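You operate a simulated robot arm through the tools that you are given. There is no shell and no other tool.

Carry out the task below with a simulated robot arm. There is one attempt and no reset: what you move stays moved.

TASK
Clean up at the rollers: crank braked, clod binned, purple plate brushed, trough's soil drawer shut.
Fine: brake to HOLD before the clod is taken; clod in the tub by the rollers; brush the plate clean and put the brush back where it lay; the potato stays on the rollers. Set down upright: purple brush. What is to be rubbed or washed off counts as gone when no trace of it is left.

Only the result counts: the job must be done as asked and must still hold three seconds after the hand-in. Knocking over, shifting, dropping, spilling or breaking anything else fails it.

THE ROBOT
A 7-joint arm with a two-finger parallel gripper, fixed in place. Base frame: the origin is at the foot of the arm, x ahead of it, y to its left, z up. Readings come in m, degrees, newtons and seconds.
Its first joint turns from -149.0 to 149.0 degrees. Payload 3.5 kg.
Tool frame: the origin (TCP) lies between the finger pads and is the grasp point; the fingertips stand 0.023 m ahead of it; z points along the fingers, y is the line along which they close. The gripper opens to 0.094 m. The fingers are 0.038 m wide and 0.01 m thick; the gripper's body (0.054 by 0.096 m) begins 0.039 m behind the TCP.
Orientation is told as [roll, pitch, yaw] about the base's x, y, z axes, in that order, counted from this pose: with the fingers straight down and closing along the base's y, the tool's x points along the base's -x, its y along +y and its z along -z.

THE INTERFACE
- The arm moves only by the tool jog_arm. Its argument "deltas" is one flat list of numbers, 7 for each row, row after row: the shift along the tool's x, y, z in m, then the turn, a rotation vector about the tool's x, y, z in degrees, then the closure in counts, from 0 (fully open) to 255 (shut). In form: [x, y, z, rx, ry, rz, gripper, x, y, z, rx, ry, rz, gripper, ...]. A call has 1 to 20 rows; each row shifts and turns the commanded pose from where the row before left it, along the tool's axes as they then stand. A row lasts 0.2 s, in which the tool goes at most 0.05 m and 8.6 degrees; a call with a longer step from one row to the next is refused whole, and so is a gripper value outside its range. A pose out of reach is approached as far as the arm can. The call stops where the force on the tool passes 40 N (or 10 N more than at its start, if that is more) or the arm is blocked; 0.2 s more then pass. The fingers move at their own pace (about 0.153 m/s each) and stop on an object; they squeeze with about 29 N. The grip force told is the motor's: it shows also when the fingers shut on nothing. Time passes only in rows, and 0.2 s behind the last, so rows that do not move let the fingers close. The reply holds the time, the measured pose of the TCP, the force on the tool along the base axes, the opening and the grip force, in the units named above and with some noise, with the torque about the TCP (base axes, N m) and any sound that the robot's microphone picked up, and new pictures: "show" is both (left out), scene, wrist or none.
- Cameras (640 x 400 px; columns grow to the right, rows downward): "scene" is fixed at [0.0536, -0.6489, 1.2118]; the picture's right is [-0.03, -1.00, 0.00], its down [-0.71, 0.02, -0.70] and it looks along [0.70, -0.02, -0.71] (base axes); focal length 325 px, centre (320, 200). "wrist" rides on the gripper at [0.086, 0.016, -0.074] in the tool frame; the picture's right is [-0.18, 0.98, 0.00], its down [-0.58, -0.11, -0.81] and it looks along [-0.79, -0.15, 0.59] (tool axes); focal length 243 px, centre (320, 200). There is no depth. A picture from a camera that has moved, and an enlarged one, comes with that camera's place and axes in the base frame and with its lens. The place of the scene camera against the robot may be out by one fixed shift of up to 0.012 m in any direction.
- inspect(camera, box): a new picture of the part [left, top, right, bottom] of that camera's present view, enlarged. It takes no simulated time.
- close_job(): hands the job in; it is judged then, once.

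Nothing tells you positions but the pictures and the camera data. Unless the task says otherwise, let go and move clear before handing in.

The tools are called after "Call:" as a command line: name --argument value ..., lists and objects as JSON in quotes. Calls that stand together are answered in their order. jog_arm: Moves the arm, as the interface text tells. Its arguments: {"type":"object","properties":{"deltas":{"type":"array","items":{"type":"number"}},"show":{"type":"string","enum":["both","scene","wrist","none"]}},"required":["deltas"]} The other tools are called the same way: inspect (camera, box) takes an enlarged picture of a part of a camera's view; close_job () hands the job in.

At the start:

```text
t: 0.0
ee_pos: [0.511, -0.5052, 0.929]
ee_rot: [0.0, 0.0, 0.0]
contact_force: [0.3, 0.1, 0.0]
moment: [-0.02, 0.01, 0.0]
width: 0.0941
finger_force: 0.1
```

scene: 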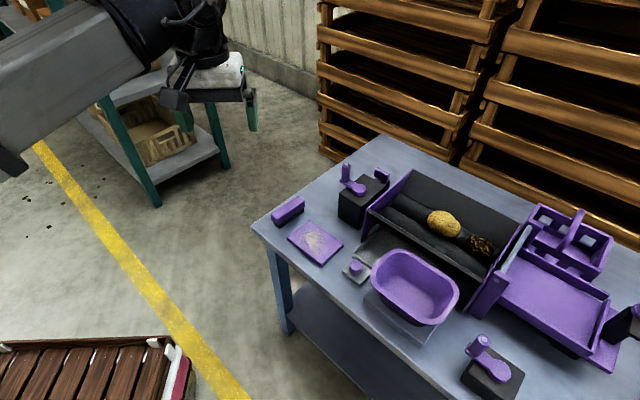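
wrist: 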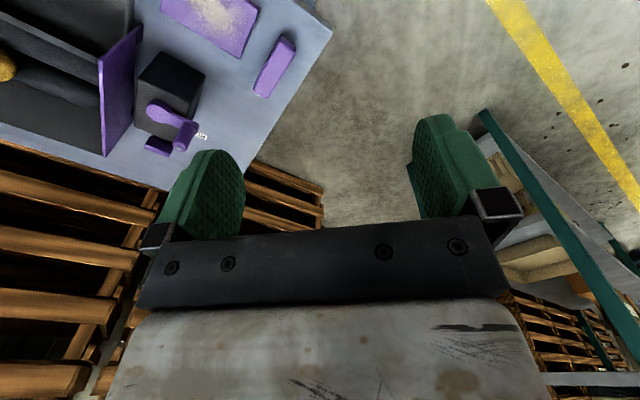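

I see a table with a roller trough (potato and dark clod on the rollers), a tub, a purple plate with dirt, a purple brush, and several crank-like or lever devices. I'll look at enlarged views before I move anything.

Call:
inspect --camera "scene" --box '[320, 130, 420, 230]'

Call:
inspect --camera "scene" --box '[240, 180, 400, 290]'

Call:
inspect --camera "scene" --box '[400, 180, 640, 330]'

Call:
inspect --camera "scene" --box '[440, 290, 640, 400]'

Call:
inspect --camera "wrist" --box '[0, 0, 320, 200]'

```text
4.00 times, centred on (370, 180) of scene
camera zoom: at [0.0536, -0.6489, 1.2118], right [-0.03, -1.0, 0.0], down [-0.71, 0.02, -0.7], along [0.7, -0.02, -0.71], focal length 1300 px, centre (120, 280)
```

zoom: 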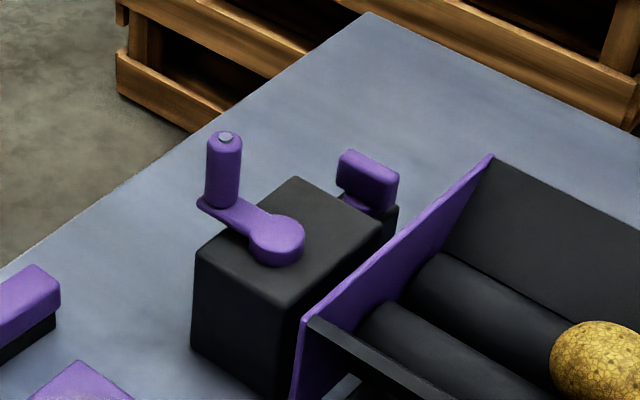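

```text
3.64 times, centred on (320, 235) of scene
camera zoom: at [0.0536, -0.6489, 1.2118], right [-0.03, -1.0, 0.0], down [-0.71, 0.02, -0.7], along [0.7, -0.02, -0.71], focal length 1182 px, centre (320, 73)
```

zoom: 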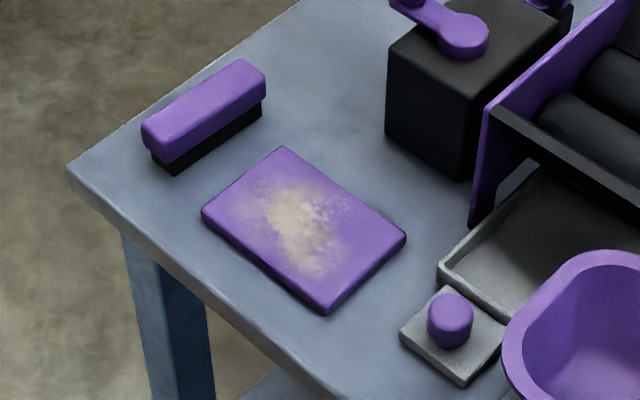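

```text
2.67 times, centred on (520, 255) of scene
camera zoom: at [0.0536, -0.6489, 1.2118], right [-0.03, -1.0, 0.0], down [-0.71, 0.02, -0.7], along [0.7, -0.02, -0.71], focal length 867 px, centre (-213, 53)
```

zoom: 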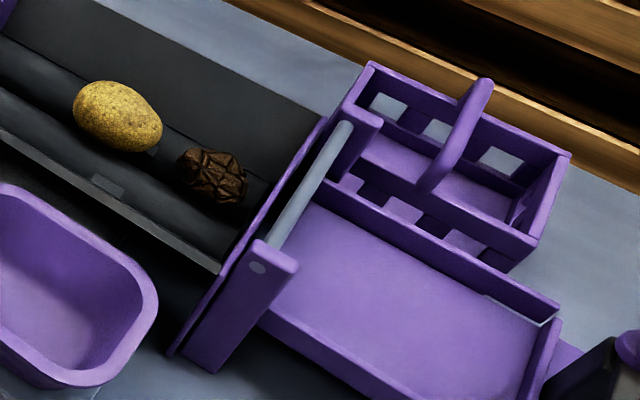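

```text
3.20 times, centred on (540, 345) of scene
camera zoom: at [0.0536, -0.6489, 1.2118], right [-0.03, -1.0, 0.0], down [-0.71, 0.02, -0.7], along [0.7, -0.02, -0.71], focal length 1040 px, centre (-384, -264)
```

zoom: 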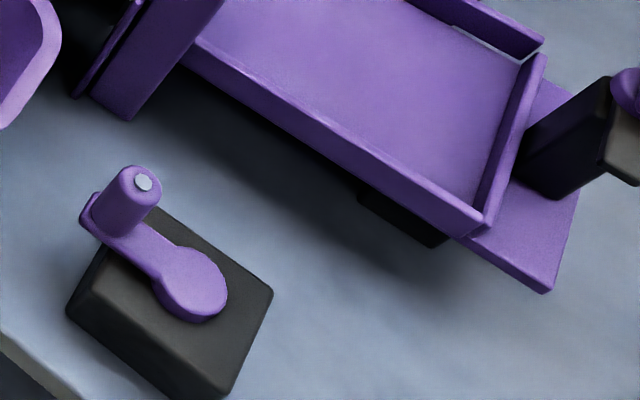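

```text
2.00 times, centred on (160, 100) of wrist
camera zoom: at [0.4226, -0.4895, 1.0025], right [0.18, 0.98, 0.0], down [0.58, -0.11, 0.81], along [0.79, -0.15, -0.59], focal length 485 px, centre (640, 400)
```

zoom: 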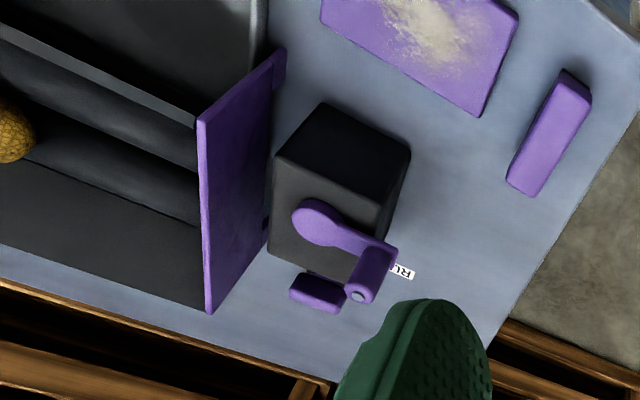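

The table is rotated about 45° to the base and its top sits at roughly z≈0.6. I'll turn the wrist camera toward it for a clearer look.

Call:
jog_arm --deltas '[0, 0, -0.02, 0, 0, 8, 0, 0, 0, -0.02, 0, 0, 8, 0, 0, 0, -0.02, 0, 0, 8, 0, 0, 0, 0, 0, 0, 8, 0, 0, 0, 0, 0, 0, 8, 0, 0, 0, 0, 0, 0, 8, 0]' --show "both"

```text
t: 1.4
ee_pos: [0.5095, -0.5049, 0.9889]
ee_rot: [0.0, 0.0, -48.2]
contact_force: [0.2, -0.3, 0.6]
moment: [0.02, 0.0, 0.0]
width: 0.0941
finger_force: 0.1
camera wrist: at [0.4633, -0.4302, 1.0628], right [0.85, 0.52, 0.0], down [0.31, -0.51, 0.81], along [0.42, -0.69, -0.59], focal length 243 px, centre (320, 200)
```

scene: 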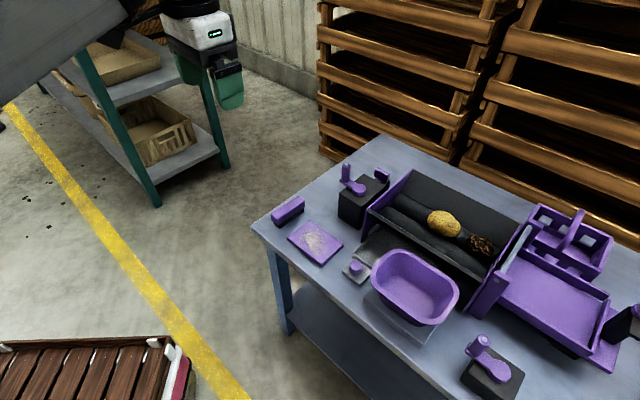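
wrist: 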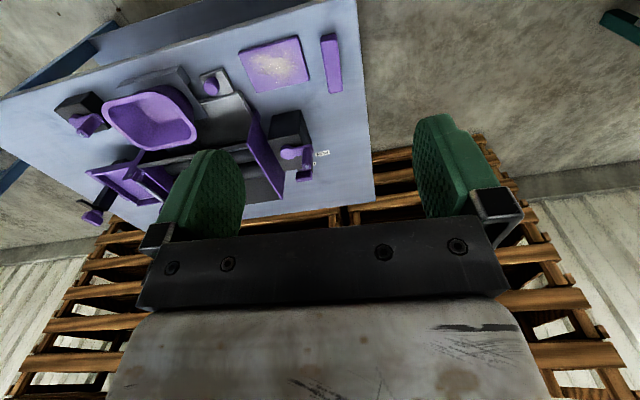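

The wrist view shows the table layout, and the near table corner is around (0.58,-0.5). I'll slide sideways at a safe height to see the rest of the table.

Call:
jog_arm --deltas '[0.0083, -0.0425, 0, 0, 0, 0, 0, 0.0083, -0.0425, 0, 0, 0, 0, 0, 0.0083, -0.0425, 0, 0, 0, 0, 0, 0.0083, -0.0425, 0, 0, 0, 0, 0, 0.0083, -0.0425, 0, 0, 0, 0, 0, 0.0083, -0.0425, 0, 0, 0, 0, 0, 0.0083, -0.0425, 0, 0, 0, 0, 0]' --show "both"

```text
t: 3.0
ee_pos: [0.2497, -0.6621, 0.9899]
ee_rot: [0.0, 0.0, -48.0]
contact_force: [0.1, -0.2, -0.5]
moment: [0.0, 0.0, -0.01]
width: 0.094
finger_force: 0.2
camera wrist: at [0.2029, -0.5871, 1.0629], right [0.85, 0.52, 0.0], down [0.31, -0.5, 0.81], along [0.42, -0.69, -0.59], focal length 243 px, centre (320, 200)
```

scene: 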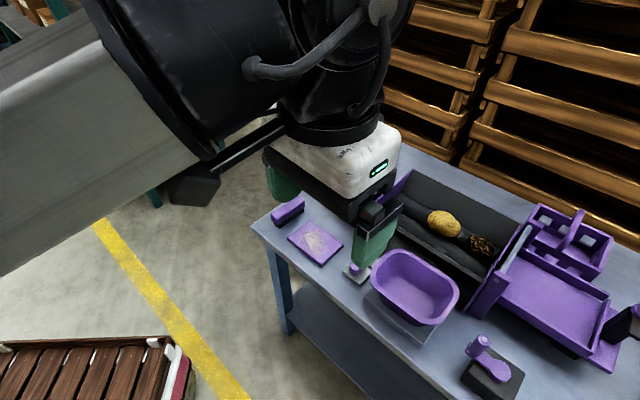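
wrist: 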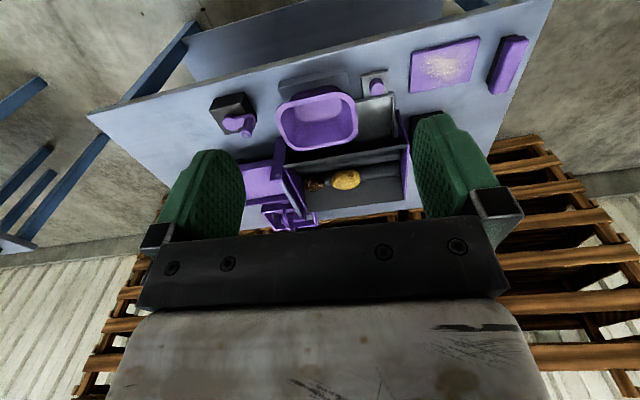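

From here I can see the tub, the trough with potato and clod, and the drawer with its knob. I'll zoom in on them.

Call:
inspect --camera "wrist" --box '[260, 60, 420, 160]'

Call:
inspect --camera "wrist" --box '[240, 130, 420, 240]'

Call:
inspect --camera "wrist" --box '[390, 20, 550, 120]'

Call:
inspect --camera "wrist" --box '[180, 70, 310, 160]'

Call:
inspect --camera "scene" --box '[330, 220, 470, 340]'

```text
4.00 times, centred on (340, 110) of wrist
camera zoom: at [0.2029, -0.5871, 1.0629], right [0.85, 0.52, 0.0], down [0.31, -0.5, 0.81], along [0.42, -0.69, -0.59], focal length 970 px, centre (240, 560)
```

zoom: 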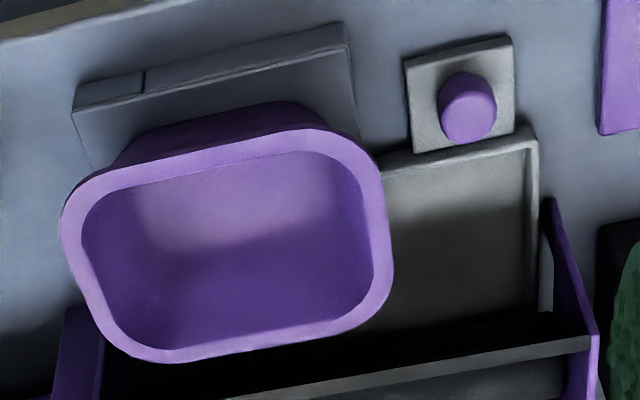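

```text
3.56 times, centred on (330, 185) of wrist
camera zoom: at [0.2029, -0.5871, 1.0629], right [0.85, 0.52, 0.0], down [0.31, -0.5, 0.81], along [0.42, -0.69, -0.59], focal length 863 px, centre (284, 253)
```

zoom: 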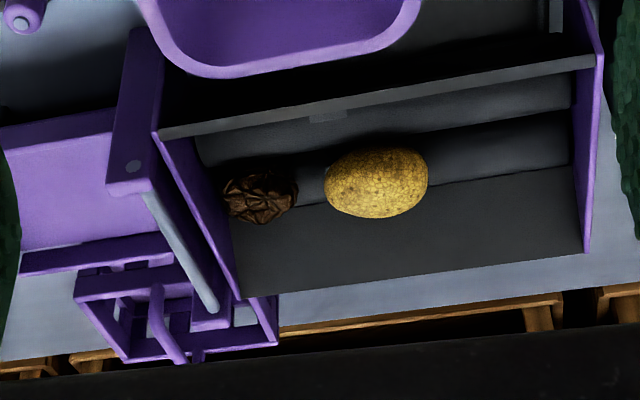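

```text
4.00 times, centred on (470, 70) of wrist
camera zoom: at [0.2029, -0.5871, 1.0629], right [0.85, 0.52, 0.0], down [0.31, -0.5, 0.81], along [0.42, -0.69, -0.59], focal length 970 px, centre (-280, 720)
```

zoom: 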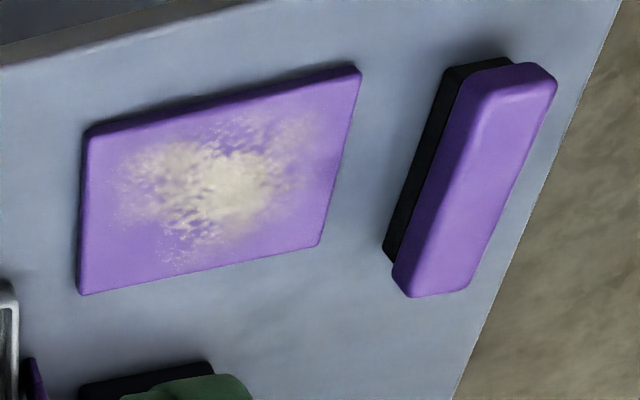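

```text
4.44 times, centred on (245, 115) of wrist
camera zoom: at [0.2029, -0.5871, 1.0629], right [0.85, 0.52, 0.0], down [0.31, -0.5, 0.81], along [0.42, -0.69, -0.59], focal length 1078 px, centre (653, 578)
```

zoom: 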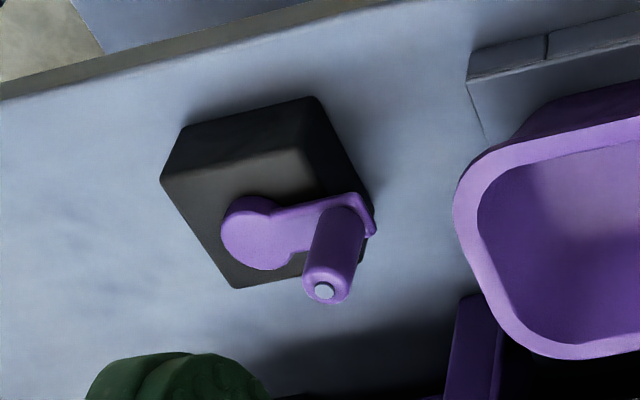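

```text
3.33 times, centred on (400, 280) of scene
camera zoom: at [0.0536, -0.6489, 1.2118], right [-0.03, -1.0, 0.0], down [-0.71, 0.02, -0.7], along [0.7, -0.02, -0.71], focal length 1083 px, centre (53, -67)
```

zoom: 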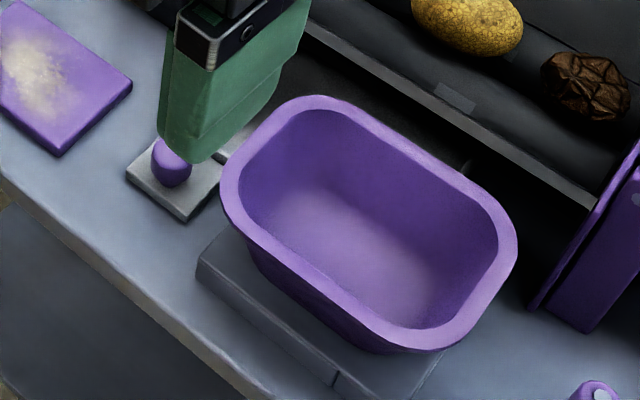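

The tub sits on some kind of stand beside the drawer tray, which has the purple knob. Next I'll look at the crank box and its labels.

Call:
jog_arm --deltas '[-0.0235, 0.0377, 0, 0, 0, 0, 0, -0.0235, 0.0377, 0, 0, 0, 0, 0, -0.0235, 0.0377, 0, 0, 0, 0, 0, -0.0235, 0.0377, 0, 0, 0, 0, 0, -0.0235, 0.0377, 0, 0, 0, 0, 0, -0.0235, 0.0377, 0, 0, 0, 0, 0, -0.0235, 0.0377, 0.005, 0, 0, 0, 0, -0.0235, 0.0377, 0.005, 0, 0, 0, 0]' --show "wrist"

```text
t: 4.8
ee_pos: [0.6001, -0.6001, 0.9772]
ee_rot: [0.0, 0.0, -48.1]
contact_force: [0.3, 0.5, -0.3]
moment: [0.03, 0.0, -0.01]
width: 0.0938
finger_force: 0.1
camera wrist: at [0.5534, -0.5253, 1.0517], right [0.85, 0.52, 0.0], down [0.31, -0.51, 0.81], along [0.42, -0.69, -0.59], focal length 243 px, centre (320, 200)
```

wrist: 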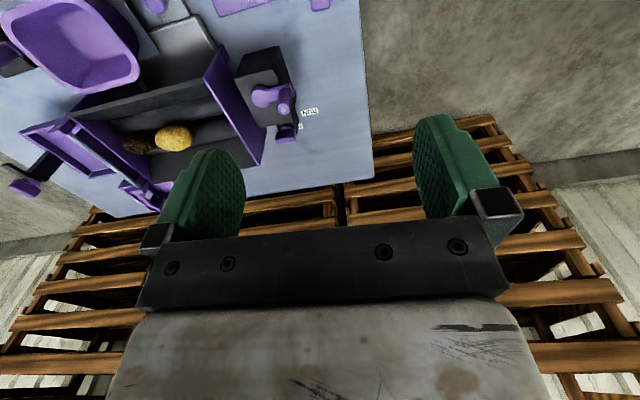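

Call:
inspect --camera "wrist" --box '[225, 40, 335, 150]'

Call:
inspect --camera "wrist" --box '[265, 90, 325, 145]'

Call:
inspect --camera "wrist" --box '[90, 0, 250, 100]'

```text
3.64 times, centred on (280, 95) of wrist
camera zoom: at [0.5534, -0.5253, 1.0517], right [0.85, 0.52, 0.0], down [0.31, -0.51, 0.81], along [0.42, -0.69, -0.59], focal length 882 px, centre (466, 582)
```

zoom: 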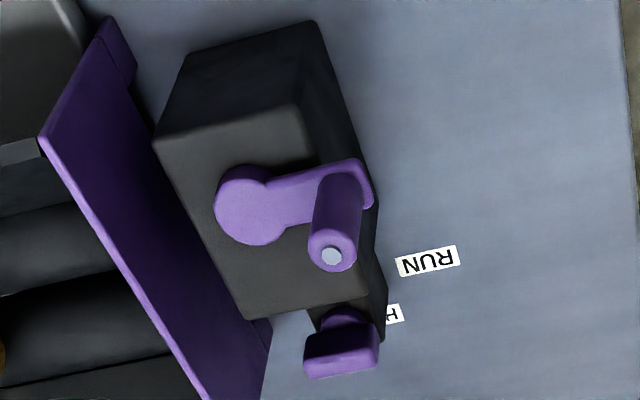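

```text
7.27 times, centred on (295, 118) of wrist
camera zoom: at [0.5534, -0.5253, 1.0517], right [0.85, 0.52, 0.0], down [0.31, -0.51, 0.81], along [0.42, -0.69, -0.59], focal length 1764 px, centre (502, 800)
```

zoom: 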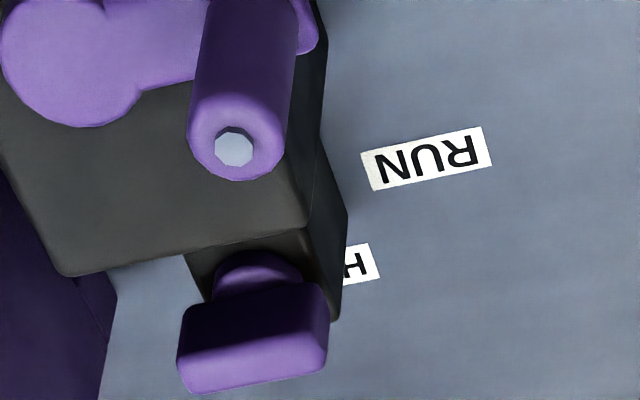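

```text
4.00 times, centred on (170, 50) of wrist
camera zoom: at [0.5534, -0.5253, 1.0517], right [0.85, 0.52, 0.0], down [0.31, -0.51, 0.81], along [0.42, -0.69, -0.59], focal length 970 px, centre (920, 800)
```

zoom: 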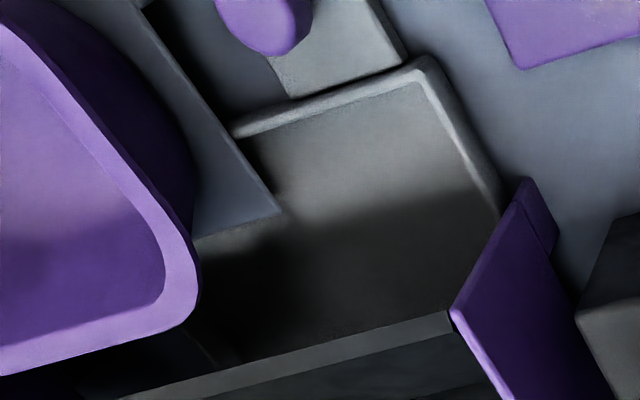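

Labels RUN and HOLD lie on the table beside a small brake block behind the crank box. I'll rotate the camera to view the brake from the left side of the table.

Call:
jog_arm --deltas '[0, 0, 0, 0, 0, 8, 0, 0, 0, 0, 0, 0, 8, 0, 0, 0, 0, 0, 0, 8, 0, 0, 0, 0, 0, 0, 8, 0, 0, 0, 0, 0, 0, 8, 0, 0, 0, 0, 0, 0, 8, 0, 0, 0, 0, 0, 0, 8, 0, 0, 0, 0, 0, 0, 8, 0, 0, 0, 0, 0, 0, 8, 0]' --show "wrist"

```text
t: 6.8
ee_pos: [0.5996, -0.6005, 0.9785]
ee_rot: [0.0, 0.0, -120.2]
contact_force: [-0.2, -0.6, 0.8]
moment: [0.0, -0.02, 0.04]
width: 0.0938
finger_force: 0.1
camera wrist: at [0.6564, -0.5329, 1.0526], right [0.76, -0.65, 0.0], down [-0.39, -0.45, 0.81], along [-0.53, -0.61, -0.59], focal length 243 px, centre (320, 200)
```

wrist: 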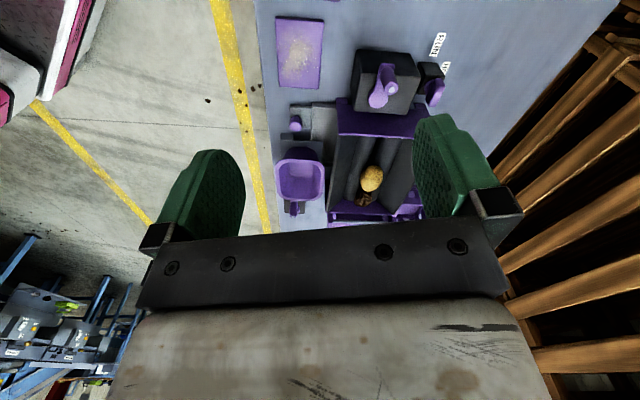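

The view along the table's length works well. I'll zoom in on the brake and the drawer area.

Call:
inspect --camera "wrist" --box '[340, 30, 460, 120]'

Call:
inspect --camera "wrist" --box '[260, 90, 360, 220]'

Call:
inspect --camera "wrist" --box '[320, 130, 430, 240]'

Call:
inspect --camera "wrist" --box '[410, 20, 470, 120]'

```text
4.44 times, centred on (400, 75) of wrist
camera zoom: at [0.6564, -0.5329, 1.0526], right [0.76, -0.65, 0.0], down [-0.39, -0.45, 0.81], along [-0.53, -0.61, -0.59], focal length 1078 px, centre (-36, 756)
```

zoom: 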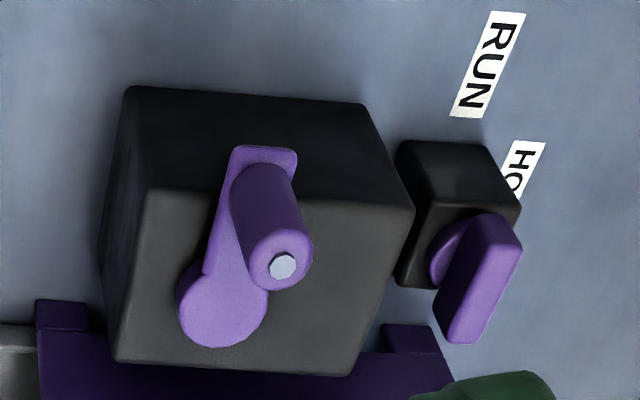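

```text
3.08 times, centred on (310, 155) of wrist
camera zoom: at [0.6564, -0.5329, 1.0526], right [0.76, -0.65, 0.0], down [-0.39, -0.45, 0.81], along [-0.53, -0.61, -0.59], focal length 746 px, centre (351, 338)
```

zoom: 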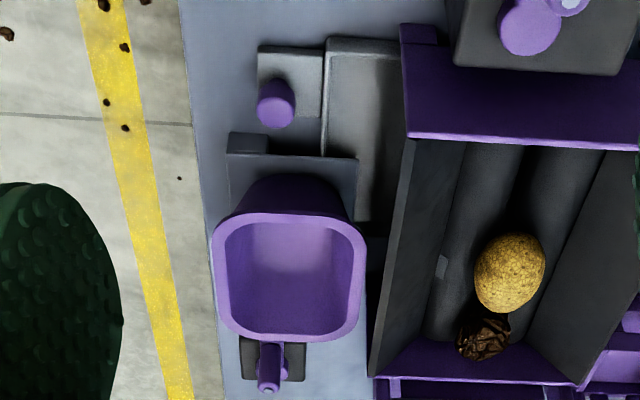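

```text
3.64 times, centred on (375, 185) of wrist
camera zoom: at [0.6564, -0.5329, 1.0526], right [0.76, -0.65, 0.0], down [-0.39, -0.45, 0.81], along [-0.53, -0.61, -0.59], focal length 882 px, centre (120, 254)
```

zoom: 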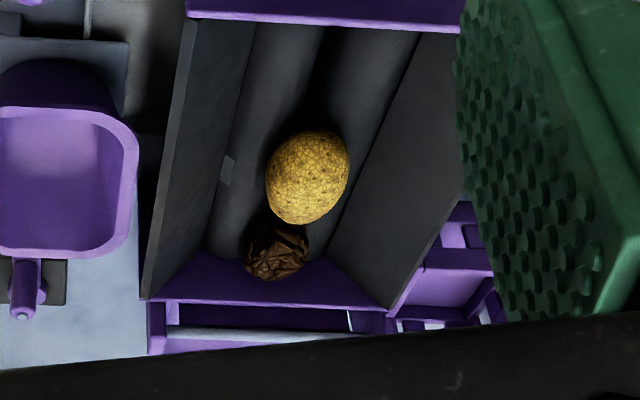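

```text
4.00 times, centred on (440, 70) of wrist
camera zoom: at [0.6564, -0.5329, 1.0526], right [0.76, -0.65, 0.0], down [-0.39, -0.45, 0.81], along [-0.53, -0.61, -0.59], focal length 970 px, centre (-160, 720)
```

zoom: 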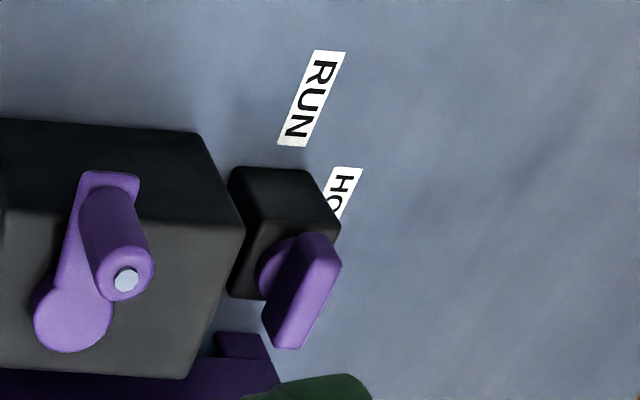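

The brake is a rotary knob bar on the small block. It now points toward RUN (left along the table), and HOLD is toward the back, about a 90° clockwise turn. Before acting I'll look at the drawer and tub from the front.

Call:
jog_arm --deltas '[0, 0, 0, 0, 0, -8.4, 0, 0, 0, 0, 0, 0, -8.4, 0, 0, 0, 0, 0, 0, -8.4, 0, 0, 0, 0, 0, 0, -8.4, 0, 0, 0, 0, 0, 0, -8.4, 0, 0, 0, 0, 0, 0, -8.4, 0, 0, 0, 0, 0, 0, -8.4, 0, 0, 0, 0, 0, 0, -8.4, 0, 0, 0, 0, 0, 0, -8.4, 0, 0, 0, 0, 0, 0, -8.4, 0, 0.0278, -0.0273, 0.0197, 0, 0, 0, 0, 0.0278, -0.0273, 0.0197, 0, 0, 0, 0, 0.0278, -0.0273, 0.0197, 0, 0, 0, 0, 0.0278, -0.0273, 0.0197, 0, 0, 0, 0, 0.0278, -0.0273, 0.0197, 0, 0, 0, 0, 0.0278, -0.0273, 0.0197, 0, 0, 0, 0, 0.0278, -0.0273, 0.0197, 0, 0, 0, 0, 0.0278, -0.0273, 0.0197, 0, 0, 0, 0, 0.0278, -0.0273, 0.0197, 0, 0, 0, 0]' --show "wrist"

```text
t: 10.8
ee_pos: [0.2534, -0.6518, 0.8028]
ee_rot: [0.0, 0.0, -36.0]
contact_force: [-0.6, 0.4, -0.8]
moment: [0.01, -0.01, 0.03]
width: 0.094
finger_force: 0.1
camera wrist: at [0.1925, -0.5874, 0.8754], right [0.73, 0.69, 0.0], down [0.41, -0.43, 0.81], along [0.55, -0.59, -0.59], focal length 243 px, centre (320, 200)
```

wrist: 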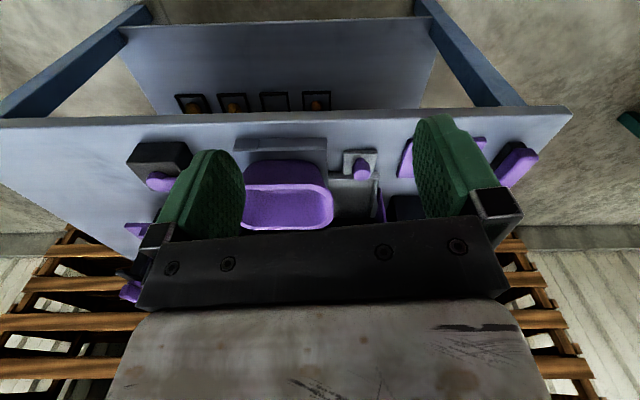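

Call:
inspect --camera "wrist" --box '[220, 110, 420, 240]'

Call:
inspect --camera "wrist" --box '[320, 130, 410, 190]'

```text
3.08 times, centred on (320, 175) of wrist
camera zoom: at [0.1925, -0.5874, 0.8754], right [0.73, 0.69, 0.0], down [0.41, -0.43, 0.81], along [0.55, -0.59, -0.59], focal length 746 px, centre (320, 277)
```

zoom: 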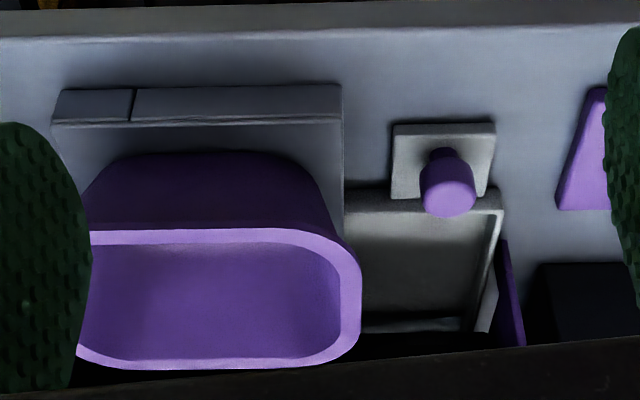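

```text
6.67 times, centred on (365, 160) of wrist
camera zoom: at [0.1925, -0.5874, 0.8754], right [0.73, 0.69, 0.0], down [0.41, -0.43, 0.81], along [0.55, -0.59, -0.59], focal length 1618 px, centre (20, 467)
```

zoom: 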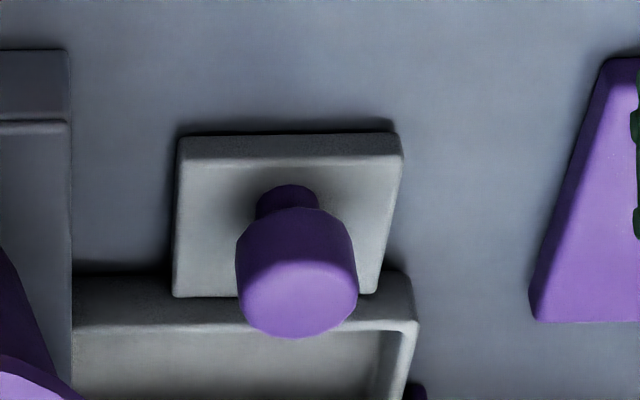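

The drawer is a shallow tray with a small purple knob on an offset plate. The tub stands next to it on a slab. Now I'll move above the brake area for a close look and a reach test.

Call:
jog_arm --deltas '[0, 0, -0.035, 0, 0, 0, 0, 0, 0, -0.035, 0, 0, 0, 0, 0, 0, -0.035, 0, 0, 0, 0, -0.0381, 0.0172, 0, 0, 0, 0, 0, -0.0381, 0.0172, 0, 0, 0, 0, 0, -0.0381, 0.0172, 0, 0, 0, 0, 0, -0.0381, 0.0172, 0, 0, 0, 0, 0, -0.0381, 0.0172, 0, 0, 0, 0, 0, -0.0381, 0.0172, 0, 0, 0, 0, 0, -0.0381, 0.0172, 0, 0, 0, 0, 0, -0.0381, 0.0172, 0, 0, 0, 0, 0, 0, 0, 0, 0, 0, 5.35, 0, 0, 0, 0, 0, 0, 5.35, 0]' --show "both"

Call:
inspect --camera "wrist" --box '[220, 0, 420, 130]'

```text
t: 13.6
ee_pos: [0.5811, -0.7173, 0.9061]
ee_rot: [0.0, 0.0, -46.9]
contact_force: [-0.1, 0.4, 0.0]
moment: [-0.02, -0.04, 0.01]
width: 0.0941
finger_force: 0.2
camera wrist: at [0.532, -0.6445, 0.9801], right [0.84, 0.54, 0.0], down [0.32, -0.5, 0.81], along [0.43, -0.68, -0.59], focal length 243 px, centre (320, 200)
```

scene: 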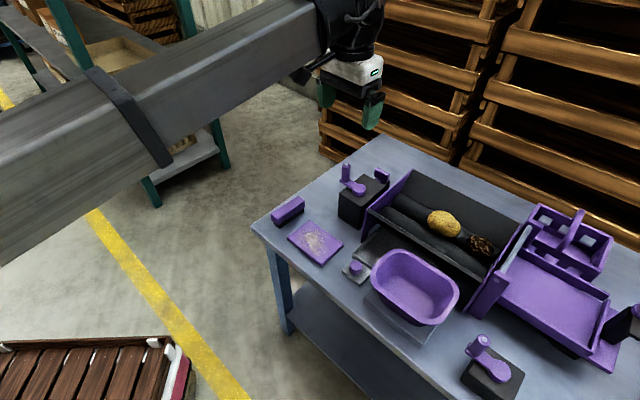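
wrist: 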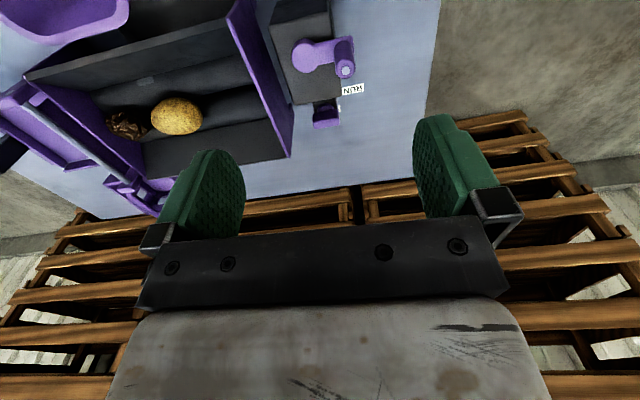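

```text
3.08 times, centred on (320, 65) of wrist
camera zoom: at [0.532, -0.6445, 0.9801], right [0.84, 0.54, 0.0], down [0.32, -0.5, 0.81], along [0.43, -0.68, -0.59], focal length 746 px, centre (320, 615)
```

zoom: 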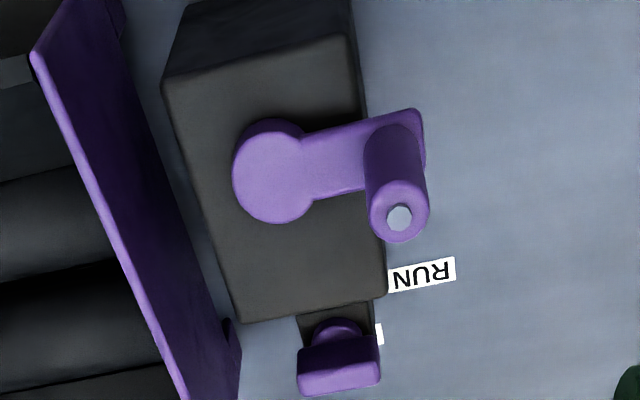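

The brake bar is around (0.657,-0.82,0.68), right at the edge of vertical reach. I'll move above it to test the reach and get a closer look.

Call:
jog_arm --deltas '[-0.0305, -0.0033, 0.018, 0, 0, 0, 0, -0.0305, -0.0033, 0.018, 0, 0, 0, 0, -0.0305, -0.0033, 0.018, 0, 0, 0, 0, -0.0305, -0.0033, 0.018, 0, 0, 0, 0, 0, 0, 0, 0, 0, 0, 0]' --show "both"

Call:
inspect --camera "wrist" --box '[220, 0, 420, 130]'

```text
t: 14.8
ee_pos: [0.6553, -0.8158, 0.834]
ee_rot: [0.0, -0.1, -46.7]
contact_force: [0.5, 0.4, -0.7]
moment: [0.01, 0.0, 0.01]
width: 0.0941
finger_force: 0.1
camera wrist: at [0.6063, -0.7426, 0.9077], right [0.84, 0.54, 0.0], down [0.32, -0.5, 0.81], along [0.44, -0.68, -0.59], focal length 243 px, centre (320, 200)
```

scene: 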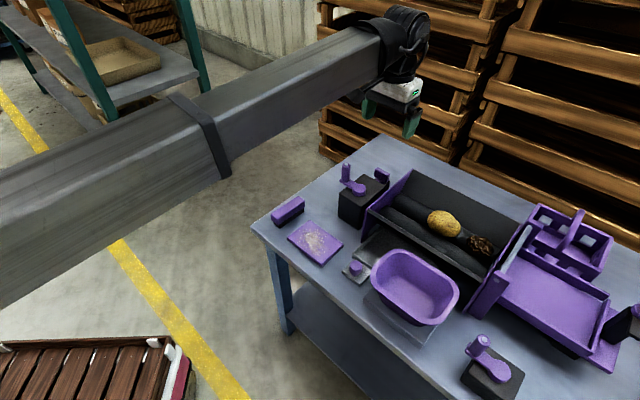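
wrist: 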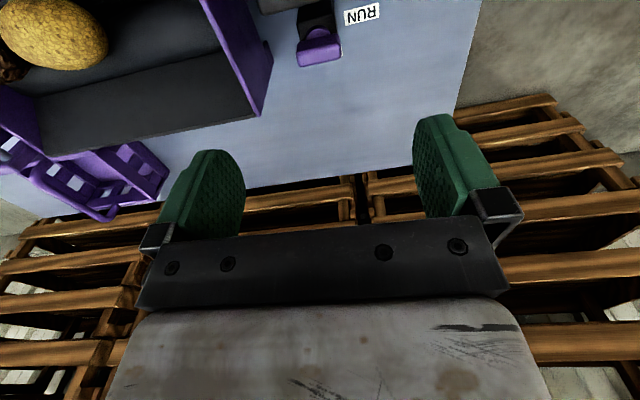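

```text
3.08 times, centred on (320, 65) of wrist
camera zoom: at [0.6063, -0.7426, 0.9077], right [0.84, 0.54, 0.0], down [0.32, -0.5, 0.81], along [0.44, -0.68, -0.59], focal length 746 px, centre (320, 615)
```

zoom: 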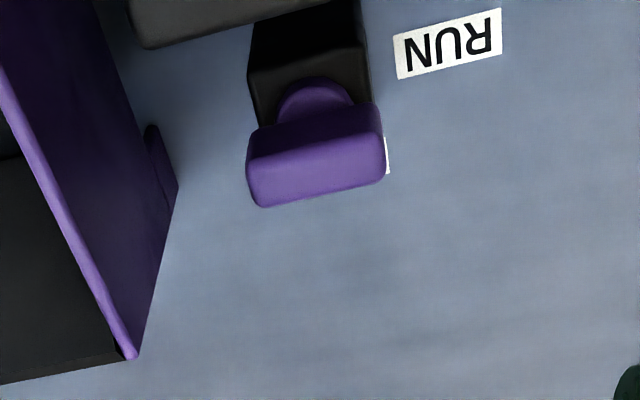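

The arm reaches here with the tool vertical. I put the brake bar's centre at about (0.6576,-0.8235) with its top at z≈0.684, lying along the table's length toward RUN. I'll turn the wrist so the fingers straddle the bar and check the alignment.

Call:
jog_arm --deltas '[0, 0, 0, 0, 0, -8.2, 119, 0, 0, 0, 0, 0, -8.2, 119, 0, 0, 0, 0, 0, -8.2, 119, 0, 0, 0, 0, 0, -8.2, 119, 0, 0, 0, 0, 0, -8.2, 119, 0, 0, 0, 0, 0, -8.2, 119, 0, 0, 0, 0, 0, -8.2, 119, 0, 0, 0, 0, 0, -8.2, 119, 0, 0, 0, 0, 0, -8.2, 119, 0, 0, 0, 0, 0, -8.2, 119, 0, 0, 0, 0, 0, -8.0, 119]' --show "both"

Call:
inspect --camera "wrist" --box '[220, 0, 420, 130]'

```text
t: 17.2
ee_pos: [0.6557, -0.8167, 0.8348]
ee_rot: [-0.1, 0.0, 43.4]
contact_force: [-0.6, 0.4, 0.6]
moment: [-0.03, -0.01, -0.03]
width: 0.05
finger_force: 0.1
camera wrist: at [0.5797, -0.865, 0.9086], right [-0.54, 0.84, 0.0], down [0.5, 0.32, 0.81], along [0.68, 0.44, -0.59], focal length 243 px, centre (320, 200)
```

scene: 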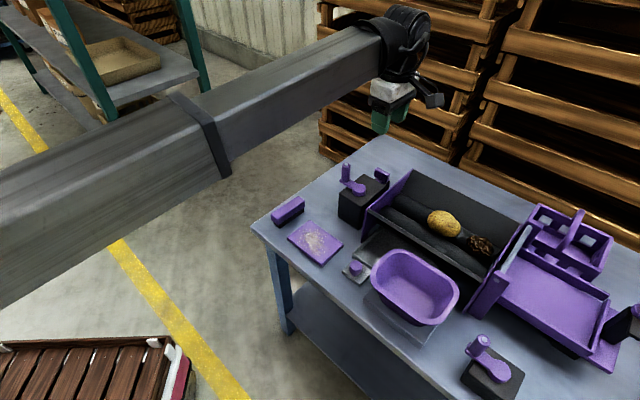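
wrist: 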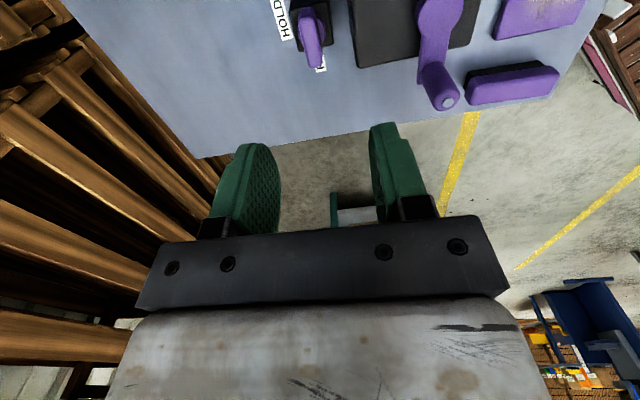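

```text
3.08 times, centred on (320, 65) of wrist
camera zoom: at [0.5797, -0.865, 0.9086], right [-0.54, 0.84, 0.0], down [0.5, 0.32, 0.81], along [0.68, 0.44, -0.59], focal length 746 px, centre (320, 615)
```

zoom: 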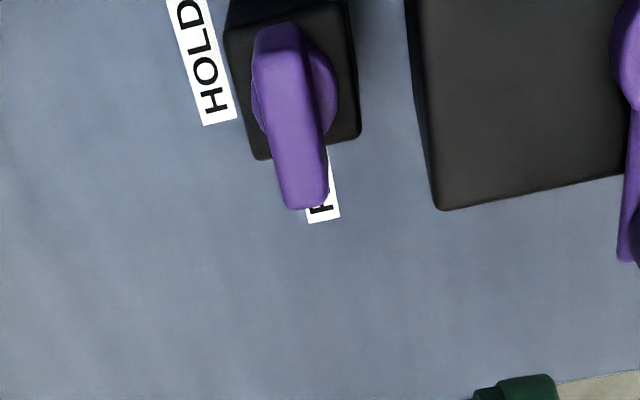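

The alignment view is clear: the bar centre is K≈(0.657,-0.824), and HOLD lies on the back side. The wrist camera has a body, so I'll check its size and the finger shape before choosing how to turn the knob.

Call:
inspect --camera "scene" --box '[350, 60, 450, 150]'

Call:
inspect --camera "wrist" --box '[190, 110, 450, 250]'

```text
4.44 times, centred on (400, 105) of scene
camera zoom: at [0.0536, -0.6489, 1.2118], right [-0.03, -1.0, 0.0], down [-0.71, 0.02, -0.7], along [0.7, -0.02, -0.71], focal length 1445 px, centre (-36, 622)
```

zoom: 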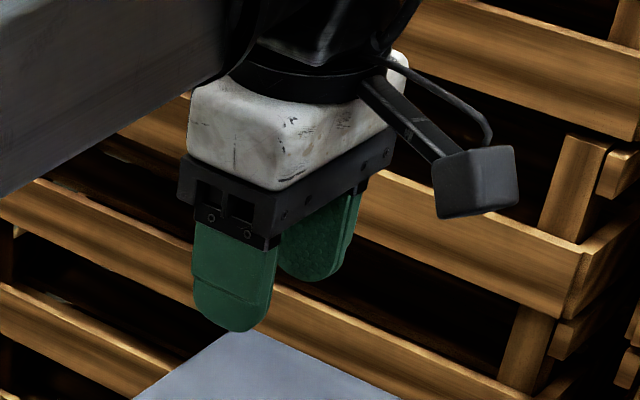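

```text
2.46 times, centred on (320, 180) of wrist
camera zoom: at [0.5797, -0.865, 0.9086], right [-0.54, 0.84, 0.0], down [0.5, 0.32, 0.81], along [0.68, 0.44, -0.59], focal length 597 px, centre (320, 249)
```

zoom: 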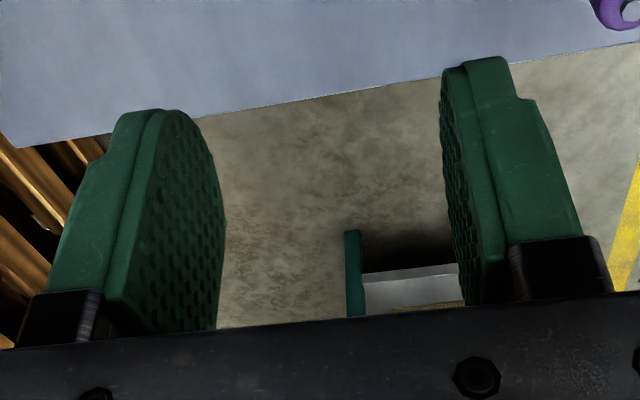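

The fingertips are rounded pads and the camera body is real, so a grip-and-twist would swing the camera over the crank handle. I'll push the bar's left end toward the back with closed fingers instead, starting with an approach above it.

Call:
jog_arm --deltas '[-0.0268, 0.016, 0, 0, 0, 0, 255, 0, 0, 0.04, 0, 0, 0, 255, 0, 0, 0.04, 0, 0, 0, 255, 0, 0, 0.037, 0, 0, 0, 255, 0, 0, 0, 0, 0, 0, 255]' --show "both"

Call:
inspect --camera "wrist" --box '[200, 0, 440, 150]'

Call:
inspect --camera "scene" --box '[330, 120, 430, 200]'

```text
t: 18.4
ee_pos: [0.6632, -0.7868, 0.717]
ee_rot: [0.0, 0.0, 43.3]
contact_force: [-0.8, 0.3, 0.2]
moment: [-0.01, -0.05, 0.01]
width: 0.0
finger_force: 29.3
camera wrist: at [0.5882, -0.8339, 0.7913], right [-0.54, 0.84, 0.0], down [0.5, 0.32, 0.81], along [0.68, 0.44, -0.59], focal length 243 px, centre (320, 200)
```

scene: 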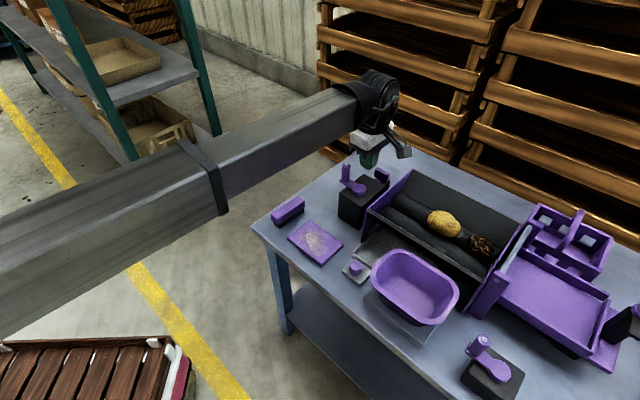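
wrist: 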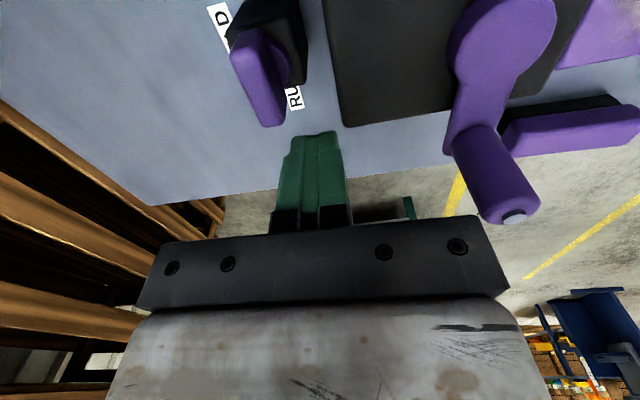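

```text
2.67 times, centred on (320, 75) of wrist
camera zoom: at [0.5882, -0.8339, 0.7913], right [-0.54, 0.84, 0.0], down [0.5, 0.32, 0.81], along [0.68, 0.44, -0.59], focal length 647 px, centre (320, 533)
```

zoom: 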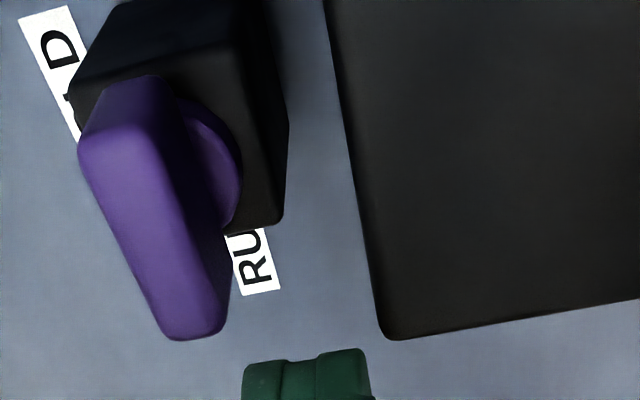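

```text
5.00 times, centred on (380, 160) of scene
camera zoom: at [0.0536, -0.6489, 1.2118], right [-0.03, -1.0, 0.0], down [-0.71, 0.02, -0.7], along [0.7, -0.02, -0.71], focal length 1625 px, centre (20, 400)
```

zoom: 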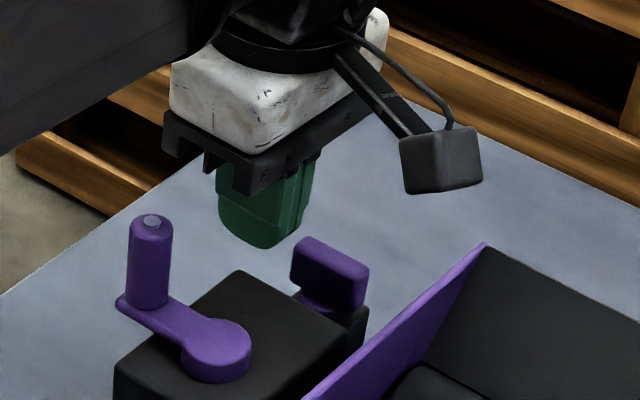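

The closed fingers sit in the gap between the bar end and the crank box with a few mm to spare. I'll shift 1 mm toward the bar and descend alongside it.

Call:
jog_arm --deltas '[0, -0.001, 0.009, 0, 0, 0, 255, 0, 0, 0.009, 0, 0, 0, 255, 0, 0, 0.009, 0, 0, 0, 255]' --show "wrist"

Call:
inspect --camera "wrist" --box '[200, 0, 440, 150]'

```text
t: 19.2
ee_pos: [0.6641, -0.7876, 0.6912]
ee_rot: [0.0, 0.0, 43.3]
contact_force: [0.5, 0.5, 0.6]
moment: [0.01, 0.03, 0.02]
width: 0.0002
finger_force: 28.6
camera wrist: at [0.5888, -0.8352, 0.7641], right [-0.54, 0.84, 0.0], down [0.5, 0.32, 0.81], along [0.68, 0.44, -0.59], focal length 243 px, centre (320, 200)
```

wrist: 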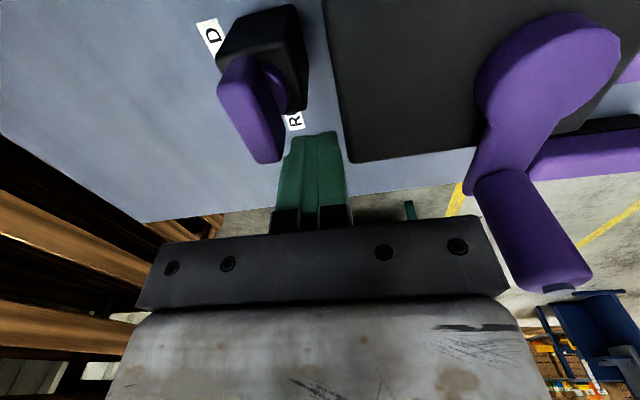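

```text
2.67 times, centred on (320, 75) of wrist
camera zoom: at [0.5888, -0.8352, 0.7641], right [-0.54, 0.84, 0.0], down [0.5, 0.32, 0.81], along [0.68, 0.44, -0.59], focal length 647 px, centre (320, 533)
```

zoom: 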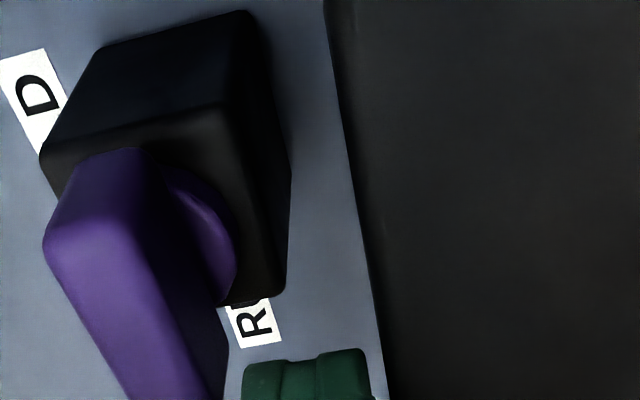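

There is no contact and the fingers are beside the bar. Now I'll push toward the back of the table (tool −y) in small steps.

Call:
jog_arm --deltas '[0, -0.005, 0, 0, 0, 0, 255, 0, -0.005, 0, 0, 0, 0, 255, 0, -0.005, 0, 0, 0, 0, 255]' --show "wrist"

Call:
inspect --camera "wrist" --box '[200, 0, 440, 150]'

```text
t: 20.0
ee_pos: [0.6757, -0.798, 0.6897]
ee_rot: [0.0, -0.1, 43.3]
contact_force: [8.1, 7.8, 0.5]
moment: [0.07, -0.15, 0.07]
width: 0.0002
finger_force: 28.9
camera wrist: at [0.6006, -0.846, 0.764], right [-0.54, 0.84, 0.0], down [0.5, 0.32, 0.81], along [0.68, 0.44, -0.59], focal length 243 px, centre (320, 200)
```

wrist: 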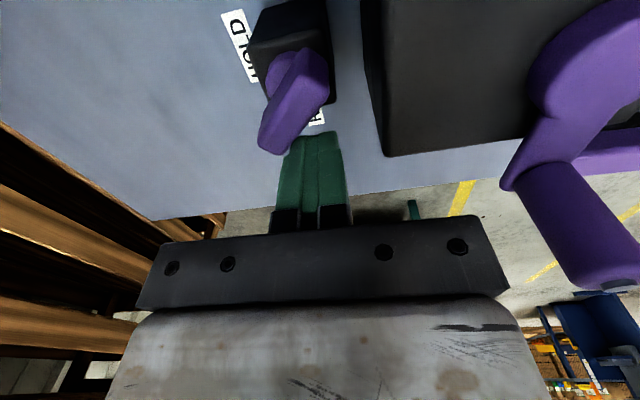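

```text
2.67 times, centred on (320, 75) of wrist
camera zoom: at [0.6006, -0.846, 0.764], right [-0.54, 0.84, 0.0], down [0.5, 0.32, 0.81], along [0.68, 0.44, -0.59], focal length 647 px, centre (320, 533)
```

zoom: 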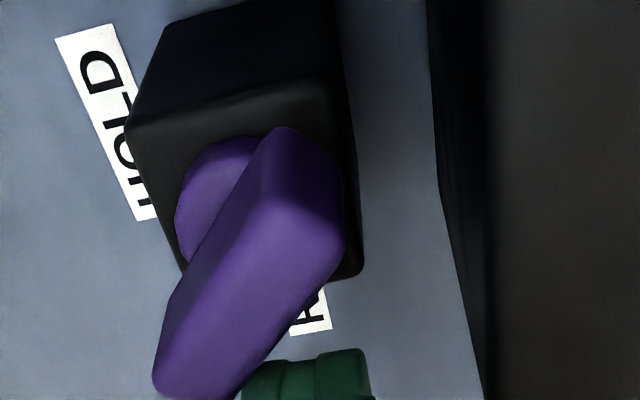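

The bar is rotating, with about 50° done so far. I'll go a bit further back, then push sideways to finish the turn.

Call:
jog_arm --deltas '[0, -0.005, 0, 0, 0, 0, 255, 0, -0.005, 0, 0, 0, 0, 255, 0.004, -0.002, 0, 0, 0, 0, 255]' --show "wrist"

Call:
inspect --camera "wrist" --box '[200, 0, 440, 150]'

```text
t: 20.8
ee_pos: [0.6808, -0.8093, 0.6906]
ee_rot: [0.0, 0.0, 43.3]
contact_force: [3.0, 10.0, 0.2]
moment: [0.13, 0.05, -0.04]
width: 0.0002
finger_force: 29.2
camera wrist: at [0.6048, -0.8567, 0.7642], right [-0.54, 0.84, 0.0], down [0.5, 0.32, 0.81], along [0.68, 0.44, -0.59], focal length 243 px, centre (320, 200)
```

wrist: 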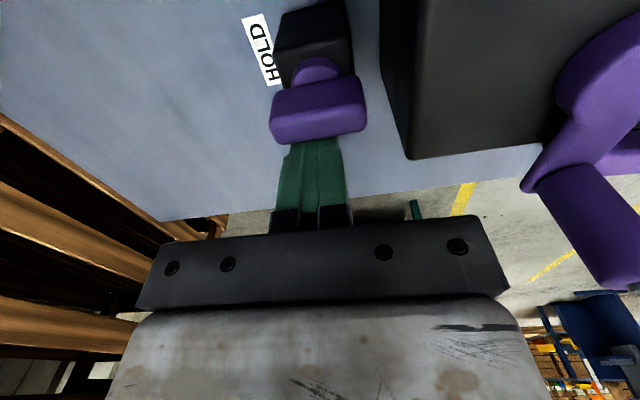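

```text
2.67 times, centred on (320, 75) of wrist
camera zoom: at [0.6048, -0.8567, 0.7642], right [-0.54, 0.84, 0.0], down [0.5, 0.32, 0.81], along [0.68, 0.44, -0.59], focal length 647 px, centre (320, 533)
```

zoom: 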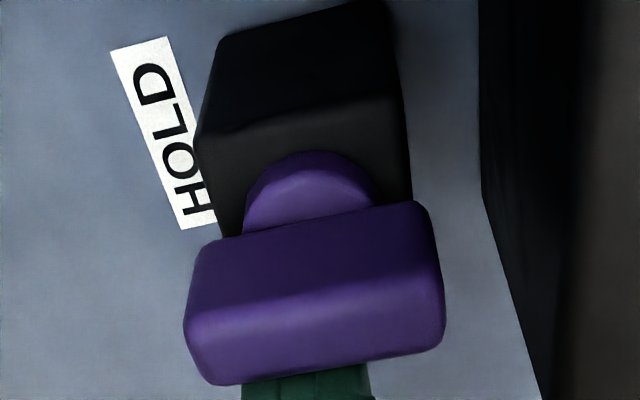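

The bar now looks perpendicular, pointing at HOLD. I'll press sideways another 2–3 mm to make sure it's fully over.

Call:
jog_arm --deltas '[0.002, -0.001, 0, 0, 0, 0, 255, 0.001, -0.001, 0, 0, 0, 0, 255]' --show "wrist"

Call:
inspect --camera "wrist" --box '[200, 0, 440, 150]'

```text
t: 21.4
ee_pos: [0.6809, -0.8107, 0.6903]
ee_rot: [0.1, -0.4, 43.4]
contact_force: [12.2, 35.5, 0.5]
moment: [0.28, -0.12, -0.34]
width: 0.0001
finger_force: 29.2
camera wrist: at [0.6052, -0.8576, 0.7641], right [-0.54, 0.84, 0.0], down [0.5, 0.32, 0.81], along [0.68, 0.44, -0.59], focal length 243 px, centre (320, 200)
```

wrist: 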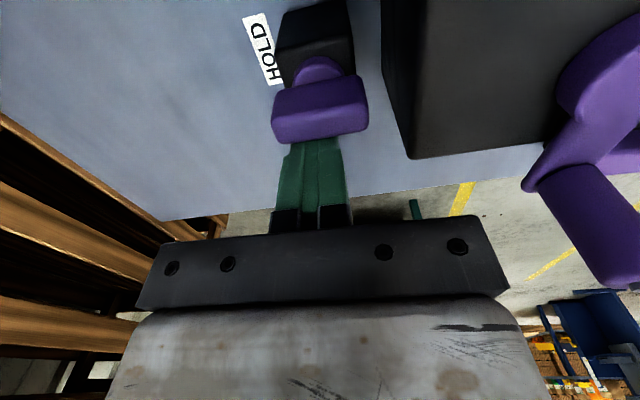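

```text
2.67 times, centred on (320, 75) of wrist
camera zoom: at [0.6052, -0.8576, 0.7641], right [-0.54, 0.84, 0.0], down [0.5, 0.32, 0.81], along [0.68, 0.44, -0.59], focal length 647 px, centre (320, 533)
```

zoom: 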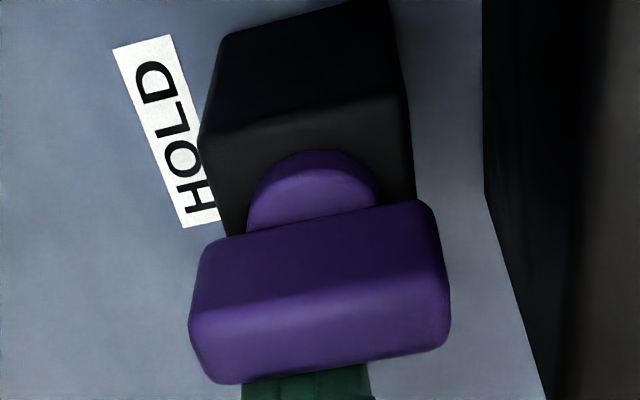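

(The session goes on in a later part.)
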